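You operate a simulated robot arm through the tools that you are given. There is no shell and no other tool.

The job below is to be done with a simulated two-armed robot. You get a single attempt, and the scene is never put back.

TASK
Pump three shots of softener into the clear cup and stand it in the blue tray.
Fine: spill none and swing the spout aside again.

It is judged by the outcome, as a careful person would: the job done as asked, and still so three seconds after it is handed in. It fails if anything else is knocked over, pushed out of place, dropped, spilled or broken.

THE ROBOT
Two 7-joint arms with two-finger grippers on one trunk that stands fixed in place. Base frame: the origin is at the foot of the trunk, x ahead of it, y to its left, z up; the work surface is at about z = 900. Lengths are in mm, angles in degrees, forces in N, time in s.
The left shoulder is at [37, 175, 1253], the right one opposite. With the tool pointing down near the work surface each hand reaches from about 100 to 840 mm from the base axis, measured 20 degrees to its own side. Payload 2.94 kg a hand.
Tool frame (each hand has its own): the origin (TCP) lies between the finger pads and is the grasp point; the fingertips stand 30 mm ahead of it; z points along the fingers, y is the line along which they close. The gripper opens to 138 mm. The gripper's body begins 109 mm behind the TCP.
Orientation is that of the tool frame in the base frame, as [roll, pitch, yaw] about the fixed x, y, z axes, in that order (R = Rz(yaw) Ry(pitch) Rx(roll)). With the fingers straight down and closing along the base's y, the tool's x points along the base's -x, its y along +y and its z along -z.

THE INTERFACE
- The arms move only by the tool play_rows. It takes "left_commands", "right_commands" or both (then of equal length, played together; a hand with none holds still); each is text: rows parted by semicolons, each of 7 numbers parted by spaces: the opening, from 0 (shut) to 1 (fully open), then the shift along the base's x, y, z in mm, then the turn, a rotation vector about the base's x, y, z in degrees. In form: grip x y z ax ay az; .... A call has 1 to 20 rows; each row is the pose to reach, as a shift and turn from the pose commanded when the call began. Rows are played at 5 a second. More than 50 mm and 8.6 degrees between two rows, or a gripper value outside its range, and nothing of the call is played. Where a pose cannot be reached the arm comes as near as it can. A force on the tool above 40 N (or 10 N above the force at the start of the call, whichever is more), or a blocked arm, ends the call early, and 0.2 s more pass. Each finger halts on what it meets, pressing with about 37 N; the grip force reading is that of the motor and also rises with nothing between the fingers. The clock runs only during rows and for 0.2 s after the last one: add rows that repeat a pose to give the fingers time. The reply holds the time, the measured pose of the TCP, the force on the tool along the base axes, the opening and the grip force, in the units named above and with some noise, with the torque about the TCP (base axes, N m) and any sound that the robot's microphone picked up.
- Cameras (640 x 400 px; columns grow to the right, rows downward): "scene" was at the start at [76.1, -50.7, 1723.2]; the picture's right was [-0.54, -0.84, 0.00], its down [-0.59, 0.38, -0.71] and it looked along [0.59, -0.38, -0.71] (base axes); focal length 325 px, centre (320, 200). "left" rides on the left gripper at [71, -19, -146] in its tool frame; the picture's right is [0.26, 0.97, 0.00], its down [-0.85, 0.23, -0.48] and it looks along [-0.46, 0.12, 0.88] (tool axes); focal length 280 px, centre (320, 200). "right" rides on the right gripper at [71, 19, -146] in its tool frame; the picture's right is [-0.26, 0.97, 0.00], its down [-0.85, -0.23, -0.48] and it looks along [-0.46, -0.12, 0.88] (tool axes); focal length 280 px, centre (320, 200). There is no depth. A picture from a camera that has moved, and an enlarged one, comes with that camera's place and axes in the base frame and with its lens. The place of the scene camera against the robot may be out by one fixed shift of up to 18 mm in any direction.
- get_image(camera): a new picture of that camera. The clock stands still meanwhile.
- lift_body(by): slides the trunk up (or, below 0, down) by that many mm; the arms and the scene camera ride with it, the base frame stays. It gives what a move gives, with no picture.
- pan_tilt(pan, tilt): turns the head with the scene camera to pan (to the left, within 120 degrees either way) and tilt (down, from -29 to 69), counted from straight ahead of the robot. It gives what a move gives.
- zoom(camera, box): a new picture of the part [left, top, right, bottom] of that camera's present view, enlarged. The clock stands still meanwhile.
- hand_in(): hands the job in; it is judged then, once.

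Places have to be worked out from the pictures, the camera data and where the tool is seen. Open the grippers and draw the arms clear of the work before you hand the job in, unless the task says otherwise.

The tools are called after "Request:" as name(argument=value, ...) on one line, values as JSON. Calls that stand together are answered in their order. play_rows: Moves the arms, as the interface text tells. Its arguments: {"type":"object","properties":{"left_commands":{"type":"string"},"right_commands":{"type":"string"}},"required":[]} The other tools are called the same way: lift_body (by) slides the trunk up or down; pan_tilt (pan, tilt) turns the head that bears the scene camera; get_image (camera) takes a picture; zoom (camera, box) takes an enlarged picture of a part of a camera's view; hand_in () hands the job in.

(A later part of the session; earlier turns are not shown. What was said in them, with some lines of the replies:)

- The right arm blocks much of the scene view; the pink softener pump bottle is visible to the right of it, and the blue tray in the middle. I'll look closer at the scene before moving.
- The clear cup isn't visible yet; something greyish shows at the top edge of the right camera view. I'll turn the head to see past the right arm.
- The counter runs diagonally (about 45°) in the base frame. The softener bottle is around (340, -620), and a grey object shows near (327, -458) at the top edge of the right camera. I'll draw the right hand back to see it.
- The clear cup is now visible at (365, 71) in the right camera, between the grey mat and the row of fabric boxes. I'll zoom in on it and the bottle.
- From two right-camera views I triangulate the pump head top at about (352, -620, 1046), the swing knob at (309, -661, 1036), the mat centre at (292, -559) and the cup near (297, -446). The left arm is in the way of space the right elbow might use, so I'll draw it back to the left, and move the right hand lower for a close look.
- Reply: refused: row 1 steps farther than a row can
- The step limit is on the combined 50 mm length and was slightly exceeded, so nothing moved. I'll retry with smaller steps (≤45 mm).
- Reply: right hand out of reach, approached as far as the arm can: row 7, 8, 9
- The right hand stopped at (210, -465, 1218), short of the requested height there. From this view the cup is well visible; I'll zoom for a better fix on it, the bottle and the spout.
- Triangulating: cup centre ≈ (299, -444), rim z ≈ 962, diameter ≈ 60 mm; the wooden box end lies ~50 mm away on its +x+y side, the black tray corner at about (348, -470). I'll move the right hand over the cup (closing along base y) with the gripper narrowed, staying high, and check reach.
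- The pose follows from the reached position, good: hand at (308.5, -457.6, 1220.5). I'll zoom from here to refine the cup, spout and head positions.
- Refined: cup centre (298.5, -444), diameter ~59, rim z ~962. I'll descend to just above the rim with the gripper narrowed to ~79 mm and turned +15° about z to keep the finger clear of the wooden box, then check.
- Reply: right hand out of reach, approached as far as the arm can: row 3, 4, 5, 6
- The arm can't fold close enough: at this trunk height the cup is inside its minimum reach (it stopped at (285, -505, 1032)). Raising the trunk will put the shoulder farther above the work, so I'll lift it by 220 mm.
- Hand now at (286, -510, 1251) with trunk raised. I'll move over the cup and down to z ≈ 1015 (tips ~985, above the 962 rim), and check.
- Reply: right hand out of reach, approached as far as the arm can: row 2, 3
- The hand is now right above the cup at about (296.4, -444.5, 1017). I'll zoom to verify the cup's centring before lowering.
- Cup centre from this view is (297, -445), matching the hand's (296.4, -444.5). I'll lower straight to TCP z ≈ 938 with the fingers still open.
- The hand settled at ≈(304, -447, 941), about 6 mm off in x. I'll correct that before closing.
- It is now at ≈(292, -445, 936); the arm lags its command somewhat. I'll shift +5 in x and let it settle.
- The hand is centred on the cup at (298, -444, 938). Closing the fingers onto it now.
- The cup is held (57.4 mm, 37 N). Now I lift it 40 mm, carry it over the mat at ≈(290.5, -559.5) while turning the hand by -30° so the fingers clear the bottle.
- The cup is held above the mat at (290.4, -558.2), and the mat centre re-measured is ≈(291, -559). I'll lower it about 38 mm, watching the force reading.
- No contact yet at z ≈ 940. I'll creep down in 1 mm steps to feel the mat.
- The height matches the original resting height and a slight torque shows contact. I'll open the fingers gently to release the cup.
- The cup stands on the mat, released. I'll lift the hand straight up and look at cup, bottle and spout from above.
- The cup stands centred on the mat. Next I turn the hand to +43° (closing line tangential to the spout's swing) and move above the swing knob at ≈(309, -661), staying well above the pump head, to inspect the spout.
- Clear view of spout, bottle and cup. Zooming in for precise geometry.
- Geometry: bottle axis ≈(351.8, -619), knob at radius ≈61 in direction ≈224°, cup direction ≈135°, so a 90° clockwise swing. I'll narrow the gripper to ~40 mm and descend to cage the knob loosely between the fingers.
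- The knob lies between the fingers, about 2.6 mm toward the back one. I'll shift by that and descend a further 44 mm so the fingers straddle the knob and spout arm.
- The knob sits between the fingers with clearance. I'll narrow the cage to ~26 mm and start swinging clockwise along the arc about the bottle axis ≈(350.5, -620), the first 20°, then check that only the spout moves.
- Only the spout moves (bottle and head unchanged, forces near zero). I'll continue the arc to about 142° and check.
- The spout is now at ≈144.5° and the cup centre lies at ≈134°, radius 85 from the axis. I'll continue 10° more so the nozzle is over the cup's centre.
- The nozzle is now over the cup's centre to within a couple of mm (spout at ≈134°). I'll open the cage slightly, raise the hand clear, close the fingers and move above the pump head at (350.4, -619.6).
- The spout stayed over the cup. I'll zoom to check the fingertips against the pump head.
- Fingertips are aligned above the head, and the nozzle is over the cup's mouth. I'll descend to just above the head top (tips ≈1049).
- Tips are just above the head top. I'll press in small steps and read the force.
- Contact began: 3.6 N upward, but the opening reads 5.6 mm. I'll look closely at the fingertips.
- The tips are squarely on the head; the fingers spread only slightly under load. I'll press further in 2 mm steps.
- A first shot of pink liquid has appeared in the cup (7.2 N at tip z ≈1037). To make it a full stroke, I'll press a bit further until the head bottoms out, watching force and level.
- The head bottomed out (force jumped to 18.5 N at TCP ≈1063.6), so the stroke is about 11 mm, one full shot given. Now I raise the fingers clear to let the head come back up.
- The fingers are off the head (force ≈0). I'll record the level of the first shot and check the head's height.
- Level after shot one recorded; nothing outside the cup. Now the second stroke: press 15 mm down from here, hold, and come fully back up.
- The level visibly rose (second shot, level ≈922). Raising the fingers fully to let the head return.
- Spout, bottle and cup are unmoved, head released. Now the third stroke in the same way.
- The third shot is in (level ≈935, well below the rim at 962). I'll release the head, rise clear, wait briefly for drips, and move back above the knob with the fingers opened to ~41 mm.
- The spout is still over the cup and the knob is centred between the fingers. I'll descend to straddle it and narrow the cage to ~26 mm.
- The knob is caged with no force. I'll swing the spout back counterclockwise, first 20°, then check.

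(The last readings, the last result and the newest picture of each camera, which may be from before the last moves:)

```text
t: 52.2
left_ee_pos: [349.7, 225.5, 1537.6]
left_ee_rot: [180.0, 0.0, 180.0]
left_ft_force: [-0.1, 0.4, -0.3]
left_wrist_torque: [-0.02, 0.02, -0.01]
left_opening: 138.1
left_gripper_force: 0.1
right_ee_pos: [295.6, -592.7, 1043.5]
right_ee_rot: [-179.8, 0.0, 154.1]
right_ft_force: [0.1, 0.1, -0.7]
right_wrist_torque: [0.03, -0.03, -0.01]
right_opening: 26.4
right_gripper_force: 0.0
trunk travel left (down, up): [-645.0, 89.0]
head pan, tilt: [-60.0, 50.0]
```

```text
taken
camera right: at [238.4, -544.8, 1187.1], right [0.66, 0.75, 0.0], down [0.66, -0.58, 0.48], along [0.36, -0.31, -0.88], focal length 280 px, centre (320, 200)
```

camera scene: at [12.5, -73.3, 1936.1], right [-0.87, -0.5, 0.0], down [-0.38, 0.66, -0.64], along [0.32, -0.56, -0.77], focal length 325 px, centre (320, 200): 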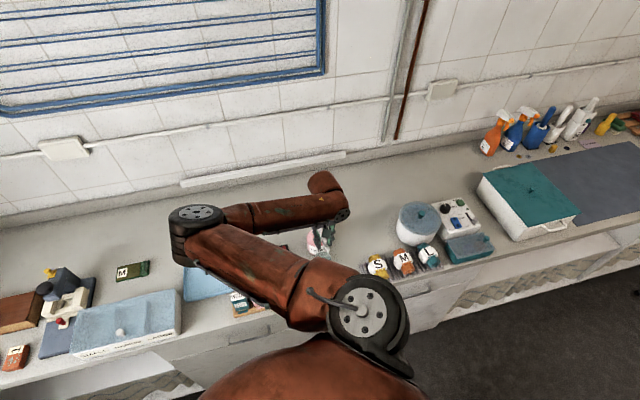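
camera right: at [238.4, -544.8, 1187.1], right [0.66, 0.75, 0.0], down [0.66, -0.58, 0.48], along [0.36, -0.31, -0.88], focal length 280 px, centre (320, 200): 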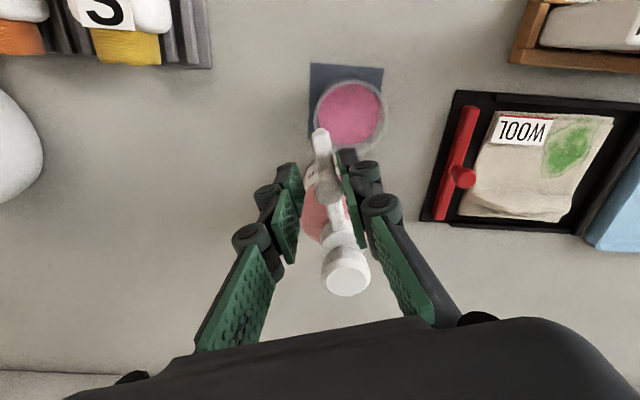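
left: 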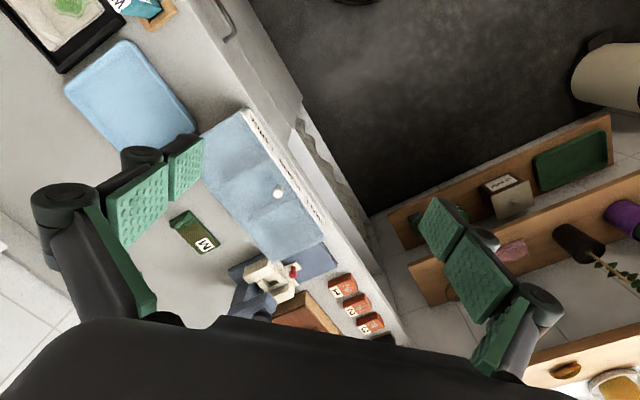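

The spout follows smoothly. Continuing the arc back to the original aside direction (~225°).

Request:
play_rows(right_commands="0.19 -1.7 -5 0 0 0 5; 0.19 -3 -10.5 0 0 0 10; 0.19 -4 -16 0 0 0 15; 0.19 -4.5 -21.5 0 0 0 20; 0.19 -4.7 -27 0 0 0 25; 0.19 -4.4 -32 0 0 0 30; 0.19 -3.7 -37.5 0 0 0 35; 0.19 -2.5 -42.5 0 0 0 40; 0.19 -0.9 -47.5 0 0 0 45; 0.19 1.2 -52.5 0 0 0 50; 0.19 3.7 -57 0 0 0 55; 0.19 6.5 -61.5 0 0 0 60; 0.19 9.8 -66 0 0 0 65; 0.19 13.4 -70 0 0 0 70; 0.19 13.4 -70 0 0 0 70")

Request:
get_image(camera="right")

Request:
zoom(camera="scene", box=[270, 170, 390, 290])

```text
t: 55.5
left_ee_pos: [350.5, 224.8, 1536.9]
left_ee_rot: [180.0, 0.0, -180.0]
left_ft_force: [0.2, -0.7, 0.0]
left_wrist_torque: [0.03, 0.05, -0.03]
left_opening: 138.2
left_gripper_force: 0.1
right_ee_pos: [308.5, -662.9, 1043.5]
right_ee_rot: [-179.9, 0.0, -135.8]
right_ft_force: [0.3, -0.4, -0.7]
right_wrist_torque: [0.03, 0.02, -0.04]
right_opening: 26.7
right_gripper_force: 0.3
trunk travel left (down, up): [-645.0, 89.0]
head pan, tilt: [-60.0, 50.0]
```

```text
taken
camera right: at [243.4, -698.2, 1187.7], right [-0.48, 0.87, 0.0], down [0.77, 0.43, 0.48], along [0.42, 0.23, -0.88], focal length 280 px, centre (320, 200)
```

right: 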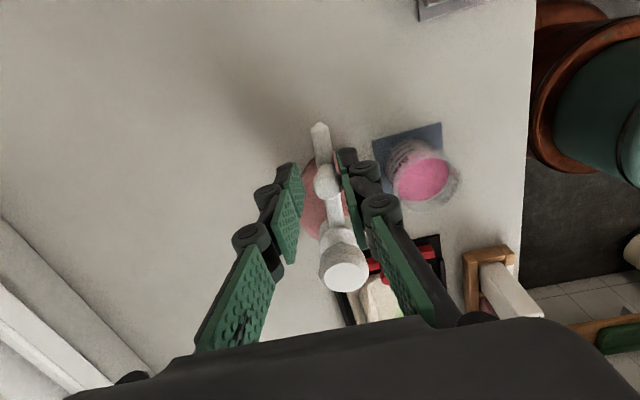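

```text
3.33 times, centred on (330, 230) of scene
camera zoom: at [12.5, -73.1, 1936.1], right [-0.87, -0.5, 0.0], down [-0.38, 0.66, -0.64], along [0.32, -0.56, -0.77], focal length 1083 px, centre (287, 100)
```

zoom: 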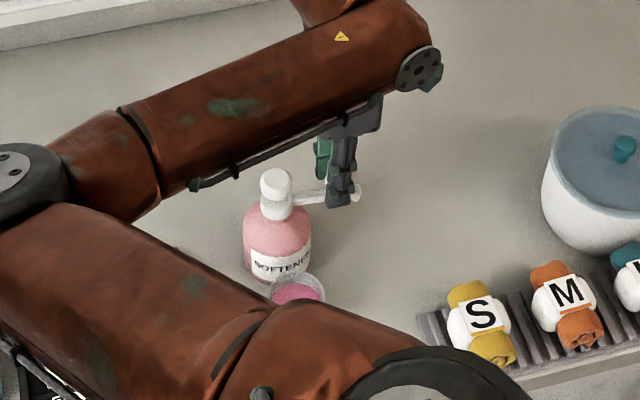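

The spout is at ≈220°, originally ≈224.5°. One more nudge of ~4.5° puts it back where it was.

Request:
play_rows(right_commands="0.19 1.8 -1.6 0 0 0 2; 0.19 3.6 -3.2 0 0 0 4.5; 0.19 3.6 -3.2 0 0 0 4.5; 0.25 2 -2 0 0 0 4.5; 0.3 2 -2 0 0 0 4.5; 0.3 2 -2 0 0 0 4.5")

Request:
get_image(camera="right")

```text
t: 56.9
left_ee_pos: [349.7, 225.5, 1536.9]
left_ee_rot: [-179.9, 0.1, 179.9]
left_ft_force: [-1.0, -0.3, -0.8]
left_wrist_torque: [-0.01, -0.01, 0.01]
left_opening: 137.9
left_gripper_force: 0.0
right_ee_pos: [309.8, -665.0, 1042.5]
right_ee_rot: [-179.9, 0.0, -131.4]
right_ft_force: [-0.4, -0.7, -0.1]
right_wrist_torque: [-0.02, -0.01, -0.02]
right_opening: 41.5
right_gripper_force: 0.0
trunk travel left (down, up): [-645.0, 89.0]
head pan, tilt: [-60.0, 50.0]
```

```text
taken
camera right: at [248.0, -705.5, 1186.9], right [-0.55, 0.83, 0.0], down [0.73, 0.48, 0.48], along [0.4, 0.26, -0.88], focal length 280 px, centre (320, 200)
```

right: 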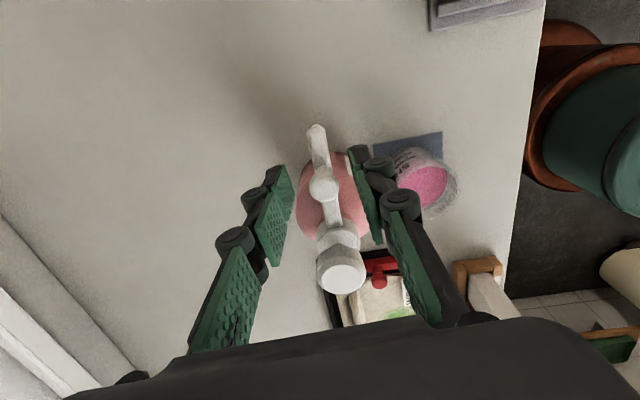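

The spout is back aside at ≈225°. I'll raise the hand, turn it to -15° and move above the cup with the fingers opened to ~79 mm.

Request:
play_rows(right_commands="0.3 0 0 25 0 0 0; 0.3 0 0 55 0 0 0; 0.3 0 0 85 0 0 0; 0.35 -2 11 90 0 0 -7; 0.4 -4 23 90 0 0 -14; 0.45 -6 35 90 0 0 -21; 0.5 -8 47 90 0 0 -28; 0.57 -10 59 90 0 0 -35; 0.57 -12 71 90 0 0 -42; 0.57 -14 83 90 0 0 -49; 0.57 -16 95 90 0 0 -56; 0.57 -18 106 90 0 0 -63.5; 0.57 -18 106 90 0 0 -63.5; 0.57 -18 106 90 0 0 -63.5")

Request:
get_image(camera="right")

Request:
zoom(camera="scene", box=[270, 170, 390, 290])

```text
t: 59.9
left_ee_pos: [350.1, 226.9, 1537.6]
left_ee_rot: [180.0, 0.0, 179.9]
left_ft_force: [-0.5, 0.2, 0.2]
left_wrist_torque: [0.03, 0.02, 0.01]
left_opening: 137.8
left_gripper_force: 0.1
right_ee_pos: [292.5, -559.0, 1130.1]
right_ee_rot: [-179.8, -0.1, 165.2]
right_ft_force: [0.9, 0.3, -0.8]
right_wrist_torque: [0.03, -0.02, -0.03]
right_opening: 78.9
right_gripper_force: 0.2
trunk travel left (down, up): [-645.0, 89.0]
head pan, tilt: [-60.0, 50.0]
```

```text
taken
camera right: at [227.3, -522.5, 1276.4], right [0.5, 0.86, 0.0], down [0.76, -0.44, 0.48], along [0.41, -0.24, -0.88], focal length 280 px, centre (320, 200)
```

right: 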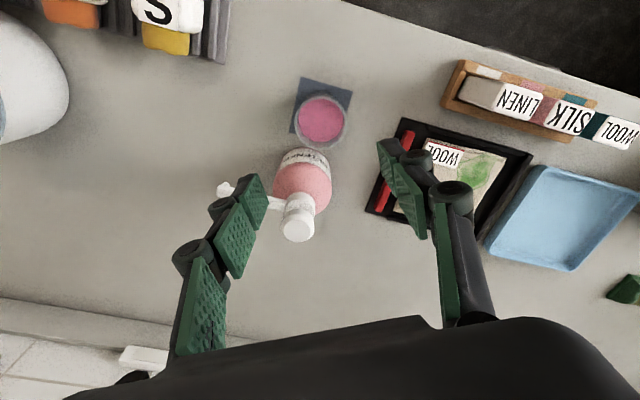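

```text
3.33 times, centred on (330, 230) of scene
camera zoom: at [12.5, -73.0, 1936.1], right [-0.87, -0.5, 0.0], down [-0.38, 0.66, -0.64], along [0.32, -0.56, -0.77], focal length 1083 px, centre (287, 100)
```

zoom: 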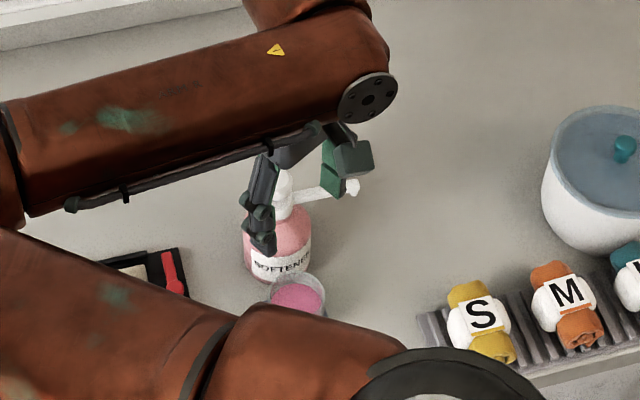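

I'll zoom on the cup to check its position before descending.

Request:
zoom(camera="right", box=[270, 65, 380, 165])

Request:
zoom(camera="right", box=[440, 130, 640, 290])

```text
4.00 times, centred on (325, 115) of right
camera zoom: at [227.3, -522.5, 1276.4], right [0.5, 0.86, 0.0], down [0.76, -0.44, 0.48], along [0.41, -0.24, -0.88], focal length 1122 px, centre (300, 540)
```

zoom: 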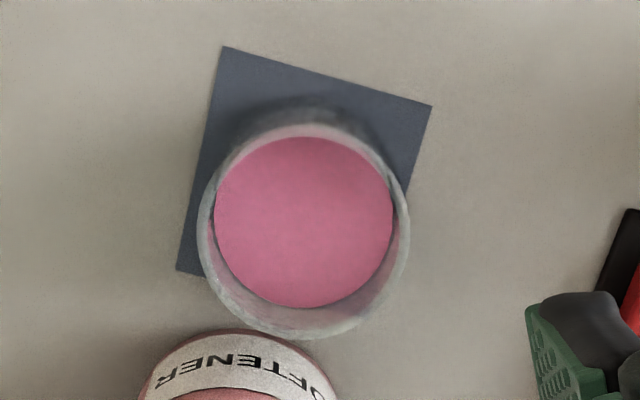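

```text
2.50 times, centred on (540, 210) of right
camera zoom: at [227.3, -522.5, 1276.4], right [0.5, 0.86, 0.0], down [0.76, -0.44, 0.48], along [0.41, -0.24, -0.88], focal length 701 px, centre (-230, 175)
```

zoom: 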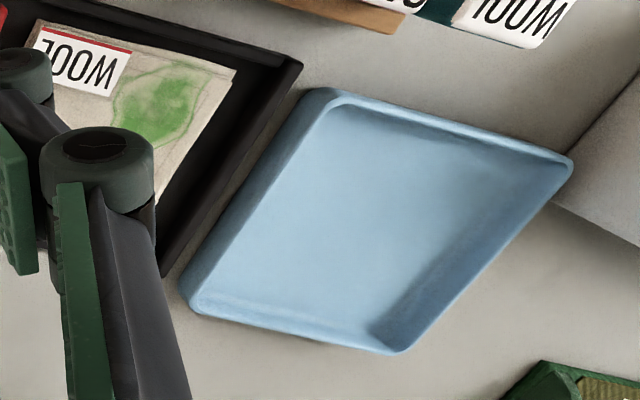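

Cup centre ≈(290.7, -558), right under the hand. I'll descend straight to grasp height with the fingers open.

Request:
play_rows(right_commands="0.57 0 1 -40 0 0 0; 0.57 0 1 -80 0 0 0; 0.57 0 1 -120 0 0 0; 0.57 0 1 -150 0 0 0; 0.57 0 1 -175 0 0 0; 0.57 0 1 -190 0 0 0; 0.57 0 1 -190 0 0 0; 0.57 0 1 -190 0 0 0")

Request:
get_image(camera="right")

```text
t: 61.6
left_ee_pos: [349.1, 224.1, 1537.2]
left_ee_rot: [180.0, 0.0, 180.0]
left_ft_force: [0.1, -0.1, 0.1]
left_wrist_torque: [0.01, 0.0, 0.05]
left_opening: 138.0
left_gripper_force: 0.0
right_ee_pos: [289.4, -557.8, 940.6]
right_ee_rot: [-179.9, -0.1, 165.1]
right_ft_force: [0.0, -0.1, -0.2]
right_wrist_torque: [-0.01, 0.03, -0.03]
right_opening: 78.7
right_gripper_force: 0.0
trunk travel left (down, up): [-645.0, 89.0]
head pan, tilt: [-60.0, 50.0]
```

```text
taken
camera right: at [225.8, -520.6, 1086.2], right [0.5, 0.87, 0.0], down [0.76, -0.44, 0.48], along [0.41, -0.24, -0.88], focal length 280 px, centre (320, 200)
```

right: 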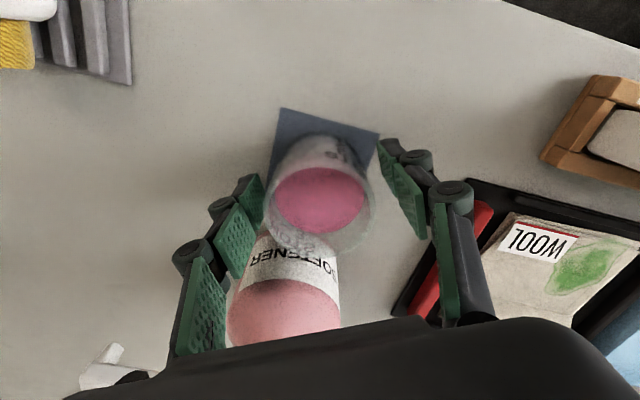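

Hand at (289.5, -557.3, 940), cup centred between the fingers. Closing gently.

Request:
play_rows(right_commands="0.52 0 0 -2 0 0 0; 0.48 1 0 -2 0 0 0; 0.45 1 0 -2 0 0 0; 0.43 1 0 -2 0 0 0; 0.42 1 0 -2 0 0 0; 0.4 1 0 -2 0 0 0; 0.36 1 0 -2 0 0 0; 0.36 1 0 -2 0 0 0; 0.36 1 0 -2 0 0 0")

Request:
get_image(camera="right")

```text
t: 63.6
left_ee_pos: [349.3, 225.6, 1536.6]
left_ee_rot: [-180.0, 0.0, 180.0]
left_ft_force: [-0.1, -0.3, 0.5]
left_wrist_torque: [-0.04, -0.01, 0.01]
left_opening: 137.9
left_gripper_force: 0.0
right_ee_pos: [292.5, -558.1, 938.9]
right_ee_rot: [-179.9, 0.0, 165.1]
right_ft_force: [0.5, 0.3, 1.0]
right_wrist_torque: [0.01, 0.0, -0.02]
right_opening: 57.3
right_gripper_force: 36.9
trunk travel left (down, up): [-645.0, 89.0]
head pan, tilt: [-60.0, 50.0]
```

```text
taken
camera right: at [228.0, -520.6, 1084.7], right [0.5, 0.87, 0.0], down [0.76, -0.44, 0.48], along [0.41, -0.24, -0.88], focal length 280 px, centre (320, 200)
```

right: 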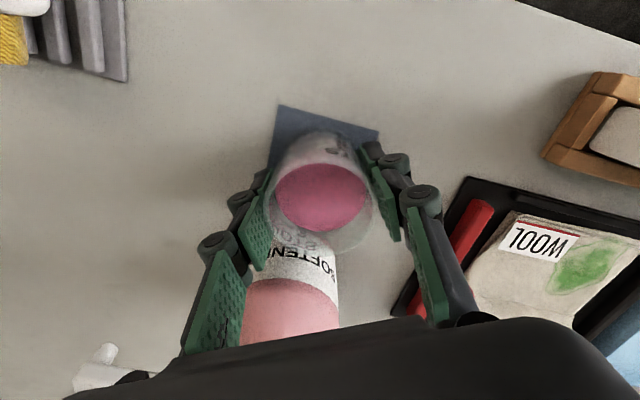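

The cup is held again (57.3 mm, 37 N). The tray centre works out to ≈(617, -322). I'll lift the cup slowly, straight up by 120 mm.

Request:
play_rows(right_commands="0.36 0 0 3 0 0 0; 0.36 0 0 8 0 0 0; 0.36 0 0 15 0 0 0; 0.36 0 0 24 0 0 0; 0.36 0 0 35 0 0 0; 0.36 0 0 47 0 0 0; 0.36 0 0 60 0 0 0; 0.36 0 0 73 0 0 0; 0.36 0 0 86 0 0 0; 0.36 0 0 98 0 0 0; 0.36 0 0 108 0 0 0; 0.36 0 0 115 0 0 0; 0.36 0 0 119 0 0 0; 0.36 0 0 120 0 0 0; 0.36 0 0 120 0 0 0")

Request:
get_image(camera="right")

Request:
pan_tilt(pan=-25, tilt=50)

Request:
get_image(camera="scene")

```text
t: 66.8
left_ee_pos: [349.0, 225.8, 1536.8]
left_ee_rot: [-180.0, 0.0, 180.0]
left_ft_force: [0.2, 0.0, -0.3]
left_wrist_torque: [0.01, -0.03, 0.01]
left_opening: 138.2
left_gripper_force: 0.0
right_ee_pos: [293.7, -557.9, 1059.6]
right_ee_rot: [-180.0, 0.0, 165.1]
right_ft_force: [0.2, 0.2, 0.1]
right_wrist_torque: [0.02, 0.01, -0.02]
right_opening: 56.9
right_gripper_force: 36.6
trunk travel left (down, up): [-645.0, 89.0]
head pan, tilt: [-60.0, 50.0]
```

```text
taken
camera right: at [228.9, -521.6, 1204.8], right [0.5, 0.87, 0.0], down [0.76, -0.44, 0.48], along [0.41, -0.24, -0.88], focal length 280 px, centre (320, 200)
```

right: 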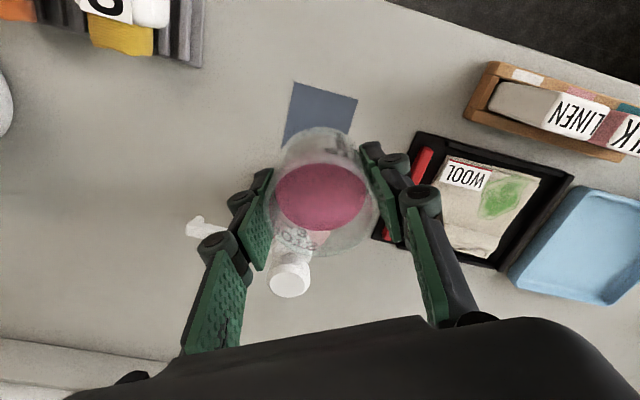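

```text
t: 67.9
left_ee_pos: [350.5, 225.6, 1537.3]
left_ee_rot: [180.0, 0.0, 179.9]
left_ft_force: [0.2, -0.2, 0.6]
left_wrist_torque: [0.0, 0.02, 0.0]
left_opening: 138.0
left_gripper_force: 0.0
right_ee_pos: [293.7, -558.7, 1059.4]
right_ee_rot: [-179.9, 0.0, 165.1]
right_ft_force: [0.0, 0.5, -0.1]
right_wrist_torque: [0.01, 0.0, 0.01]
right_opening: 57.1
right_gripper_force: 37.5
trunk travel left (down, up): [-645.0, 89.0]
head pan, tilt: [-25.0, 50.0]
```

```text
taken
camera scene: at [43.8, -39.1, 1936.1], right [-0.42, -0.91, 0.0], down [-0.69, 0.32, -0.64], along [0.58, -0.27, -0.77], focal length 325 px, centre (320, 200)
```

scene: 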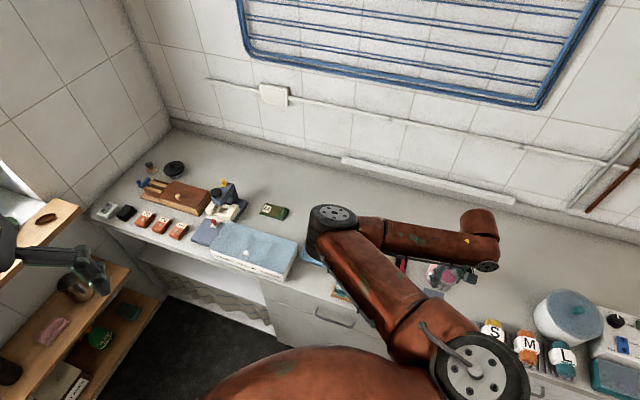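

The filled cup is held at (292.6, -558.3, 1059) and level. Path to the tray (617, -322) is clear above the fabric items; I'll carry it slowly with gentle acceleration, first half now.

Request:
play_rows(right_commands="0.36 1.6 1.2 0 0 0 0; 0.36 4.9 3.5 0 0 0 0; 0.36 9.7 7.1 0 0 0 0; 0.36 16.2 11.8 0 0 0 0; 0.36 24.3 17.7 0 0 0 0; 0.36 34 24.7 0 0 0 0; 0.36 44.5 32.4 0 0 0 0; 0.36 55 40.1 0 0 0 0; 0.36 65.5 47.7 0 0 0 0; 0.36 76 55.4 0 0 0 0; 0.36 86.6 63 0 0 0 0; 0.36 97.1 70.7 0 0 0 0; 0.36 107.6 78.3 0 0 0 0; 0.36 118.1 86 0 0 0 0; 0.36 127.8 93.1 0 0 0 0; 0.36 136.7 99.5 0 0 0 0; 0.36 144 104.8 0 0 0 0; 0.36 148.9 108.4 0 0 0 0; 0.36 152.1 110.7 0 0 0 0; 0.36 153.7 111.9 0 0 0 0")

Request:
get_image(camera="right")

Request:
get_image(camera="scene")

```text
t: 72.1
left_ee_pos: [350.2, 225.1, 1537.5]
left_ee_rot: [-179.9, 0.1, -180.0]
left_ft_force: [0.4, 0.4, 0.4]
left_wrist_torque: [0.03, -0.01, -0.01]
left_opening: 138.0
left_gripper_force: 0.1
right_ee_pos: [445.1, -445.9, 1061.1]
right_ee_rot: [-180.0, -0.1, 165.1]
right_ft_force: [-0.4, -0.1, -1.1]
right_wrist_torque: [0.0, 0.02, 0.0]
right_opening: 56.7
right_gripper_force: 36.5
trunk travel left (down, up): [-645.0, 89.0]
head pan, tilt: [-25.0, 50.0]
```

```text
taken
camera right: at [381.7, -409.2, 1205.3], right [0.5, 0.87, 0.0], down [0.76, -0.44, 0.48], along [0.41, -0.24, -0.88], focal length 280 px, centre (320, 200)
```

right: 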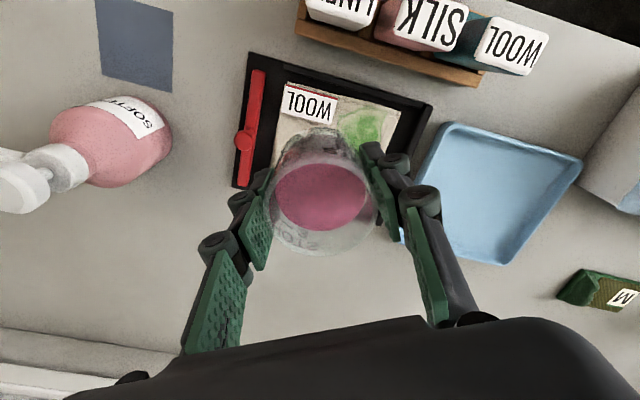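

```text
taken
camera scene: at [43.9, -38.7, 1936.1], right [-0.42, -0.91, 0.0], down [-0.69, 0.32, -0.64], along [0.58, -0.27, -0.77], focal length 325 px, centre (320, 200)
```

scene: 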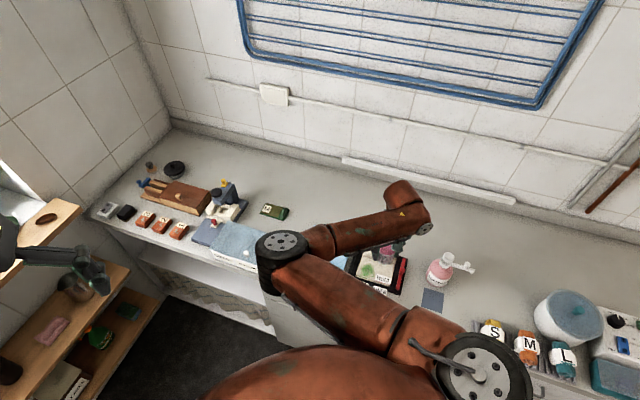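

Midway and steady. The tray centre from this view is ≈(617, -325). Carrying on the rest of the way.

Request:
play_rows(right_commands="0.36 1.6 1.2 0 0 0 0; 0.36 4.9 3.5 0 0 0 0; 0.36 9.8 6.9 0 0 0 0; 0.36 16.3 11.6 0 0 0 0; 0.36 24.5 17.4 0 0 0 0; 0.36 34.2 24.3 0 0 0 0; 0.36 44.8 31.8 0 0 0 0; 0.36 55.4 39.4 0 0 0 0; 0.36 66 46.9 0 0 0 0; 0.36 76.6 54.4 0 0 0 0; 0.36 87.2 62 0 0 0 0; 0.36 97.8 69.5 0 0 0 0; 0.36 108.4 77 0 0 0 0; 0.36 119 84.5 0 0 0 0; 0.36 129.6 92.1 0 0 0 0; 0.36 139.4 99 0 0 0 0; 0.36 148.3 105.4 0 0 0 0; 0.36 156.5 111.2 0 0 0 0; 0.36 163 115.8 0 0 0 0; 0.36 167.9 119.3 0 0 0 0")

Request:
get_image(camera="right")

Request:
get_image(camera="scene")

```text
t: 76.3
left_ee_pos: [350.3, 225.4, 1536.1]
left_ee_rot: [180.0, 0.1, -180.0]
left_ft_force: [0.0, 0.0, 0.2]
left_wrist_torque: [-0.01, 0.01, 0.05]
left_opening: 137.9
left_gripper_force: 0.0
right_ee_pos: [615.0, -327.8, 1060.9]
right_ee_rot: [-179.8, 0.0, 165.1]
right_ft_force: [0.0, 0.4, 0.0]
right_wrist_torque: [0.04, 0.03, -0.01]
right_opening: 56.3
right_gripper_force: 37.4
trunk travel left (down, up): [-645.0, 89.0]
head pan, tilt: [-25.0, 50.0]
```

```text
taken
camera right: at [550.3, -290.2, 1205.6], right [0.5, 0.86, 0.0], down [0.76, -0.44, 0.48], along [0.41, -0.24, -0.88], focal length 280 px, centre (320, 200)
```

right: 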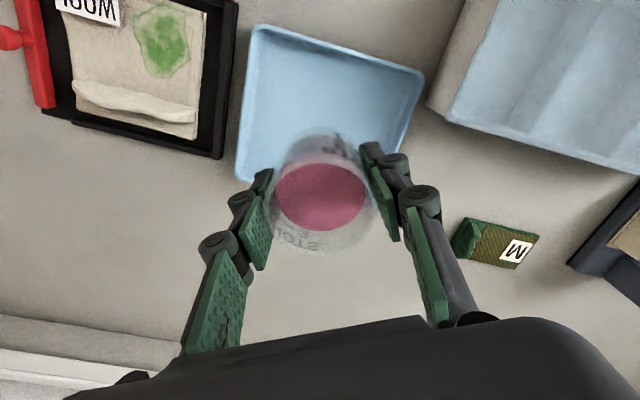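

```text
taken
camera scene: at [44.1, -38.4, 1936.1], right [-0.42, -0.91, 0.0], down [-0.69, 0.32, -0.64], along [0.58, -0.27, -0.77], focal length 325 px, centre (320, 200)
```

scene: 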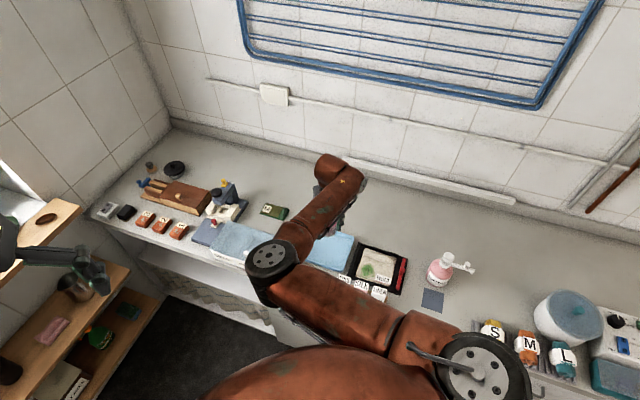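

The cup is above the tray's centre (tray centre ≈(617, -326.5), hand at (614, -327)). I'll shift +3 in x and lower slowly to ~10 mm above the tray floor.

Request:
play_rows(right_commands="0.36 1 0 -3 0 0 0; 0.36 2 0 -8 0 0 0; 0.36 3 0 -15 0 0 0; 0.36 3 0 -24 0 0 0; 0.36 3 0 -35 0 0 0; 0.36 3 0 -47 0 0 0; 0.36 3 0 -59 0 0 0; 0.36 3 0 -71 0 0 0; 0.36 3 0 -82 0 0 0; 0.36 3 0 -91 0 0 0; 0.36 3 0 -98 0 0 0; 0.36 3 0 -103 0 0 0; 0.36 3 0 -106 0 0 0; 0.36 3 0 -106 0 0 0")

Request:
get_image(camera="right")

Request:
zoom(camera="scene", box=[240, 150, 440, 310])

```text
t: 79.3
left_ee_pos: [350.3, 226.2, 1536.3]
left_ee_rot: [-179.9, 0.0, -180.0]
left_ft_force: [0.4, 0.1, -0.4]
left_wrist_torque: [-0.05, 0.03, 0.0]
left_opening: 137.9
left_gripper_force: 0.1
right_ee_pos: [618.3, -329.1, 953.4]
right_ee_rot: [-179.9, 0.1, 165.1]
right_ft_force: [0.6, 0.2, -0.4]
right_wrist_torque: [0.02, 0.01, 0.0]
right_opening: 56.6
right_gripper_force: 36.9
trunk travel left (down, up): [-645.0, 89.0]
head pan, tilt: [-25.0, 50.0]
```

```text
taken
camera right: at [554.1, -290.8, 1097.7], right [0.5, 0.87, 0.0], down [0.76, -0.44, 0.48], along [0.41, -0.24, -0.88], focal length 280 px, centre (320, 200)
```

right: 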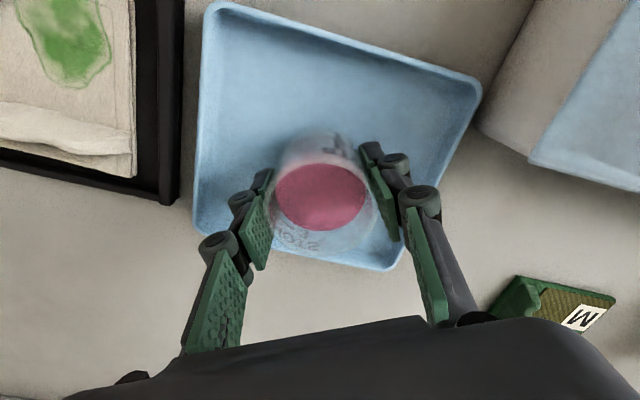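

```text
2.50 times, centred on (340, 230) of scene
camera zoom: at [44.0, -38.6, 1936.1], right [-0.42, -0.91, 0.0], down [-0.69, 0.32, -0.64], along [0.58, -0.27, -0.77], focal length 812 px, centre (270, 125)
```

zoom: 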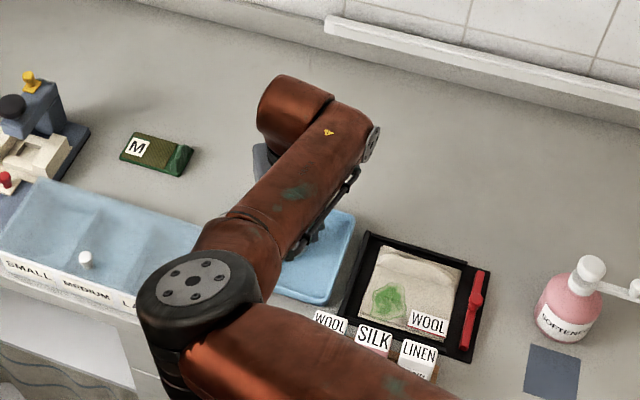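

The cup is centred over the tray about 10 mm above its floor. Creeping down with attention to the force.

Request:
play_rows(right_commands="0.36 0 0 -1.5 0 0 0; 0.36 0 0 -3 0 0 0; 0.36 0 0 -4.5 0 0 0; 0.36 0 0 -6 0 0 0; 0.36 0 0 -6 0 0 0; 0.36 0 0 -6 0 0 0")

```text
t: 80.7
left_ee_pos: [350.0, 225.5, 1537.5]
left_ee_rot: [180.0, 0.0, -180.0]
left_ft_force: [0.4, 0.2, 0.4]
left_wrist_torque: [-0.01, 0.01, 0.02]
left_opening: 138.0
left_gripper_force: 0.1
right_ee_pos: [619.1, -327.7, 947.0]
right_ee_rot: [-179.9, 0.0, 165.0]
right_ft_force: [0.4, 0.3, -0.5]
right_wrist_torque: [0.0, 0.0, -0.01]
right_opening: 56.3
right_gripper_force: 37.2
trunk travel left (down, up): [-645.0, 89.0]
head pan, tilt: [-25.0, 50.0]
```

Still no contact at TCP ≈946. Continuing in 1 mm steps.

Request:
play_rows(right_commands="0.36 0 0 -1 0 0 0; 0.36 0 0 -1 0 0 0; 0.36 0 0 -2 0 0 0; 0.36 0 0 -2 0 0 0; 0.36 0 0 -2 0 0 0")

Request:
zoom(camera="right", box=[180, 60, 460, 280])

```text
t: 81.9
left_ee_pos: [351.2, 225.5, 1537.1]
left_ee_rot: [179.9, 0.0, 180.0]
left_ft_force: [-0.6, 0.0, 0.4]
left_wrist_torque: [0.0, 0.03, 0.01]
left_opening: 138.3
left_gripper_force: 0.0
right_ee_pos: [616.5, -327.5, 945.4]
right_ee_rot: [-179.9, 0.1, 165.1]
right_ft_force: [0.4, 0.2, -1.1]
right_wrist_torque: [0.03, -0.01, 0.01]
right_opening: 56.3
right_gripper_force: 36.7
trunk travel left (down, up): [-645.0, 89.0]
head pan, tilt: [-25.0, 50.0]
```

```text
1.82 times, centred on (320, 170) of right
camera zoom: at [553.3, -290.3, 1089.9], right [0.5, 0.87, 0.0], down [0.76, -0.44, 0.48], along [0.41, -0.24, -0.88], focal length 510 px, centre (320, 254)
```

zoom: 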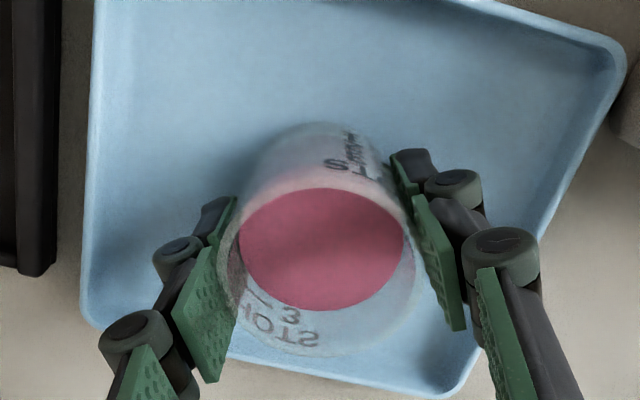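

No contact yet (TCP ≈944); the cup's "3 SHOTS" mark is near the liquid level. I'll keep creeping down.

Request:
play_rows(right_commands="0.36 0 0 -0.7 0 0 0; 0.36 0 0 -0.7 0 0 0; 0.36 0 0 -1.4 0 0 0; 0.36 0 0 -1.4 0 0 0; 0.36 0 0 -1.4 0 0 0")

```text
t: 83.1
left_ee_pos: [349.8, 225.7, 1537.1]
left_ee_rot: [179.9, 0.0, 179.9]
left_ft_force: [0.0, 0.5, -0.1]
left_wrist_torque: [0.0, 0.02, 0.0]
left_opening: 137.9
left_gripper_force: 0.1
right_ee_pos: [616.4, -326.9, 944.7]
right_ee_rot: [-179.8, 0.0, 165.2]
right_ft_force: [0.6, -1.8, 6.1]
right_wrist_torque: [0.01, 0.06, -0.01]
right_opening: 56.2
right_gripper_force: 37.4
trunk travel left (down, up): [-645.0, 89.0]
head pan, tilt: [-25.0, 50.0]
```

Contact with the tray floor (6 N). I'll relieve it slightly and open the fingers gently.

Request:
play_rows(right_commands="0.36 0 0 0.4 0 0 0; 0.38 0 0 0.4 0 0 0; 0.41 0 0 0.4 0 0 0; 0.43 0 0 0.4 0 0 0; 0.46 0 0 0.4 0 0 0; 0.5 0 0 0.4 0 0 0; 0.55 0 0 0.4 0 0 0; 0.6 0 0 0.4 0 0 0; 0.6 0 0 0.4 0 0 0")

Request:
get_image(camera="right")

```text
t: 85.1
left_ee_pos: [351.5, 225.5, 1537.8]
left_ee_rot: [180.0, -0.1, -180.0]
left_ft_force: [0.1, 0.1, 0.0]
left_wrist_torque: [0.02, 0.03, -0.02]
left_opening: 138.0
left_gripper_force: 0.1
right_ee_pos: [616.8, -325.9, 945.1]
right_ee_rot: [-179.9, 0.0, 165.0]
right_ft_force: [0.3, -0.1, 0.1]
right_wrist_torque: [-0.01, 0.02, 0.0]
right_opening: 82.8
right_gripper_force: 0.0
trunk travel left (down, up): [-645.0, 89.0]
head pan, tilt: [-25.0, 50.0]
```

```text
taken
camera right: at [552.7, -289.8, 1089.6], right [0.5, 0.87, 0.0], down [0.76, -0.44, 0.48], along [0.41, -0.24, -0.88], focal length 280 px, centre (320, 200)
```

right: 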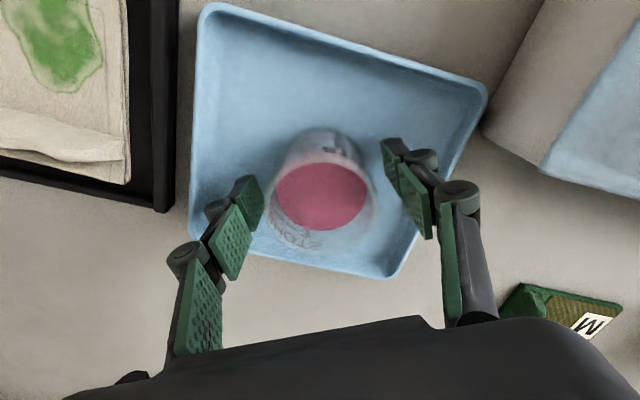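

The cup stands in the tray, fingers clear on both sides. I'll lift the hand straight up and away.

Request:
play_rows(right_commands="0.6 0 0 10 0 0 0; 0.6 0 0 30 0 0 0; 0.6 0 0 60 0 0 0; 0.6 0 0 100 0 0 0; 0.6 0 0 140 0 0 0; 0.6 0 0 180 0 0 0; 0.8 -10 -5 215 0 0 0; 1 -30 -10 245 0 0 0; 1 -60 -15 265 0 0 0; 1 -90 -20 280 0 0 0; 1 -120 -25 290 0 0 0; 1 -120 -25 290 0 0 0; 1 -120 -25 290 0 0 0")

Request:
get_image(camera="right")

Request:
get_image(camera="scene")

```text
t: 87.9
left_ee_pos: [349.7, 226.0, 1536.3]
left_ee_rot: [-180.0, 0.0, -180.0]
left_ft_force: [-0.1, 0.5, -0.1]
left_wrist_torque: [-0.03, -0.01, -0.02]
left_opening: 137.9
left_gripper_force: 0.1
right_ee_pos: [494.9, -349.3, 1234.2]
right_ee_rot: [-179.8, 0.0, 165.1]
right_ft_force: [0.7, -0.4, -0.3]
right_wrist_torque: [0.0, 0.02, 0.0]
right_opening: 138.1
right_gripper_force: 0.0
trunk travel left (down, up): [-645.0, 89.0]
head pan, tilt: [-25.0, 50.0]
```

```text
taken
camera right: at [431.5, -312.5, 1378.8], right [0.5, 0.87, 0.0], down [0.76, -0.44, 0.48], along [0.41, -0.24, -0.88], focal length 280 px, centre (320, 200)
```

right: 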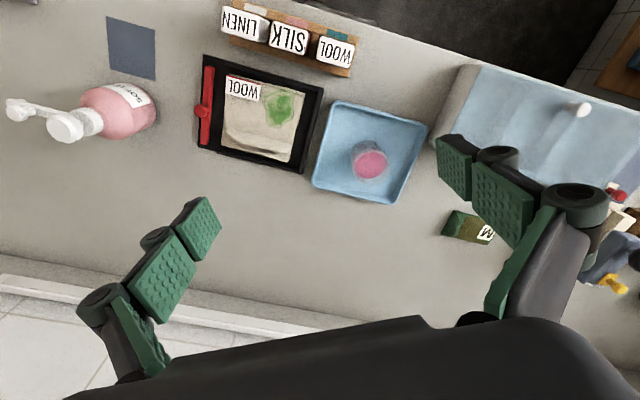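

```text
taken
camera scene: at [43.7, -38.4, 1936.1], right [-0.42, -0.91, 0.0], down [-0.69, 0.32, -0.64], along [0.58, -0.27, -0.77], focal length 325 px, centre (320, 200)
```

scene: 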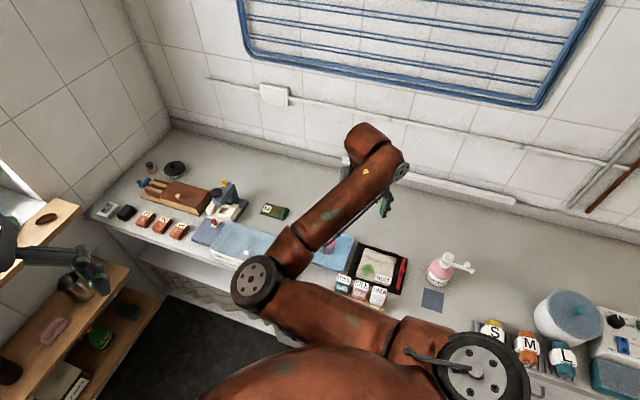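

Cup stands in the tray, spout is aside. I'll zoom to check for drips and then draw the arm further back.

Request:
zoom(camera="right", box=[0, 0, 260, 180])

Request:
zoom(camera="right", box=[300, 90, 440, 210])

Request:
zoom(camera="scene", box=[330, 230, 500, 330])

```text
2.22 times, centred on (130, 90) of right
camera zoom: at [431.5, -312.5, 1378.8], right [0.5, 0.87, 0.0], down [0.76, -0.44, 0.48], along [0.41, -0.24, -0.88], focal length 623 px, centre (742, 444)
```

zoom: 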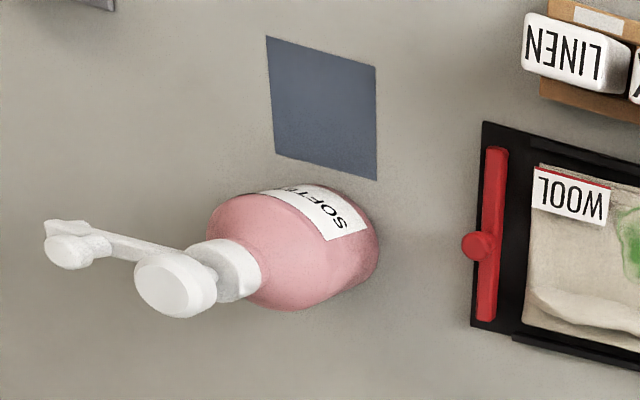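

```text
3.33 times, centred on (370, 150) of right
camera zoom: at [431.5, -312.5, 1378.8], right [0.5, 0.87, 0.0], down [0.76, -0.44, 0.48], along [0.41, -0.24, -0.88], focal length 935 px, centre (153, 367)
```

zoom: 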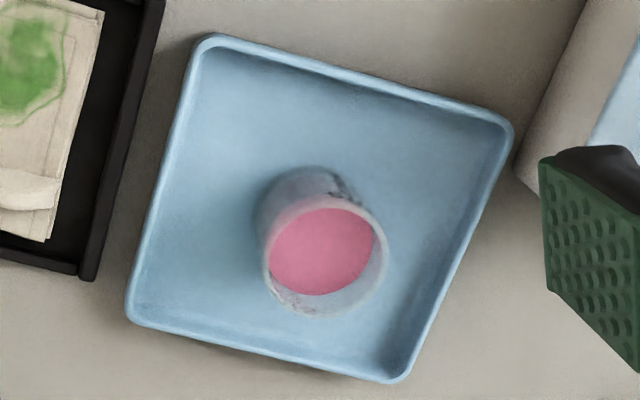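

```text
3.76 times, centred on (415, 280) of scene
camera zoom: at [43.7, -38.4, 1936.1], right [-0.42, -0.91, 0.0], down [-0.69, 0.32, -0.64], along [0.58, -0.27, -0.77], focal length 1223 px, centre (-38, -101)
```

zoom: 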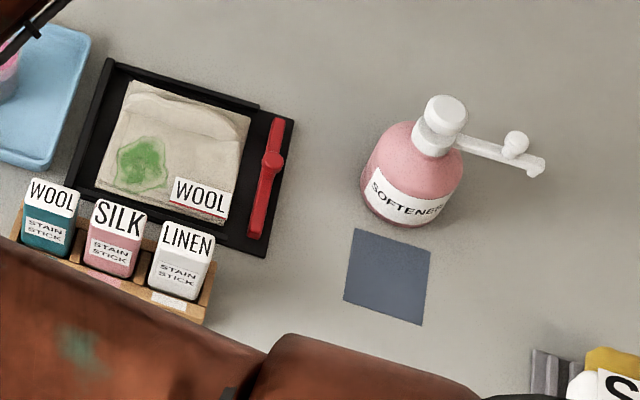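

No drips on mat or counter, and everything else is in place. I'll draw the right arm higher and back, clear of the work.

Request:
play_rows(right_commands="1 -10 0 35 0 0 0; 1 -25 5 70 0 0 0; 1 -45 10 105 0 0 0; 1 -65 15 140 0 0 0; 1 -85 20 170 0 0 0; 1 -105 25 195 0 0 0; 1 -120 30 210 0 0 0; 1 -120 30 210 0 0 0; 1 -120 30 210 0 0 0")

Request:
get_image(camera="right")

Request:
get_image(camera="scene")

```text
t: 89.9
left_ee_pos: [349.2, 225.6, 1536.5]
left_ee_rot: [180.0, 0.0, -180.0]
left_ft_force: [0.4, 0.4, 0.4]
left_wrist_torque: [0.01, -0.02, 0.02]
left_opening: 137.8
left_gripper_force: 0.2
right_ee_pos: [375.8, -324.4, 1445.6]
right_ee_rot: [-179.9, 0.0, 165.2]
right_ft_force: [0.7, 0.0, -0.6]
right_wrist_torque: [0.03, -0.02, 0.03]
right_opening: 137.8
right_gripper_force: 0.1
trunk travel left (down, up): [-645.0, 89.0]
head pan, tilt: [-25.0, 50.0]
```

```text
taken
camera right: at [312.0, -286.9, 1590.1], right [0.5, 0.87, 0.0], down [0.76, -0.44, 0.48], along [0.41, -0.24, -0.88], focal length 280 px, centre (320, 200)
```

right: 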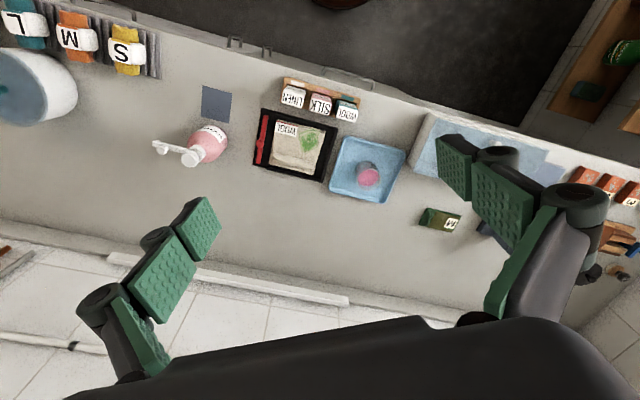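

```text
taken
camera scene: at [43.6, -38.5, 1936.1], right [-0.42, -0.91, 0.0], down [-0.69, 0.32, -0.64], along [0.58, -0.27, -0.77], focal length 325 px, centre (320, 200)
```

scene: 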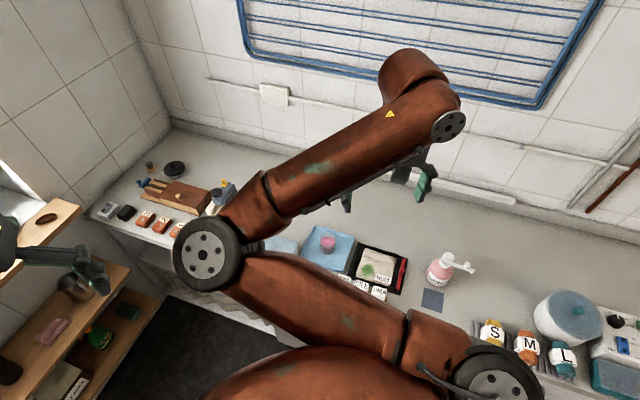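

The cup with three shots stands in the blue tray and the spout is swung aside. I see no spills, nothing else has moved, and both grippers are open and clear of the work. Handing in.

Request:
hand_in()

```text
The job is handed in.
```

The clear cup holds three shots of softener and is standing in the middle of the blue tray. The job has been handed in, but I haven't seen a verdict.

- **Shots:** I pressed the pump three full strokes with the cup on the mat under the spout, and the level rose by about the same amount each time. It ended near the cup's "3 SHOTS" mark, well below the rim.
- **Spills:** the last close-up pictures showed no softener on the mat, counter or tray.
- **Spout:** it is swung back aside to within about a degree of where it started, and the bottle hasn't moved.
- **Everything else:** nothing else looks moved or knocked over. Both grippers are open, and the arms are drawn up clear of the counter.

I raised the trunk 220 mm to reach the cup and left it raised. The head is also turned from where it began.
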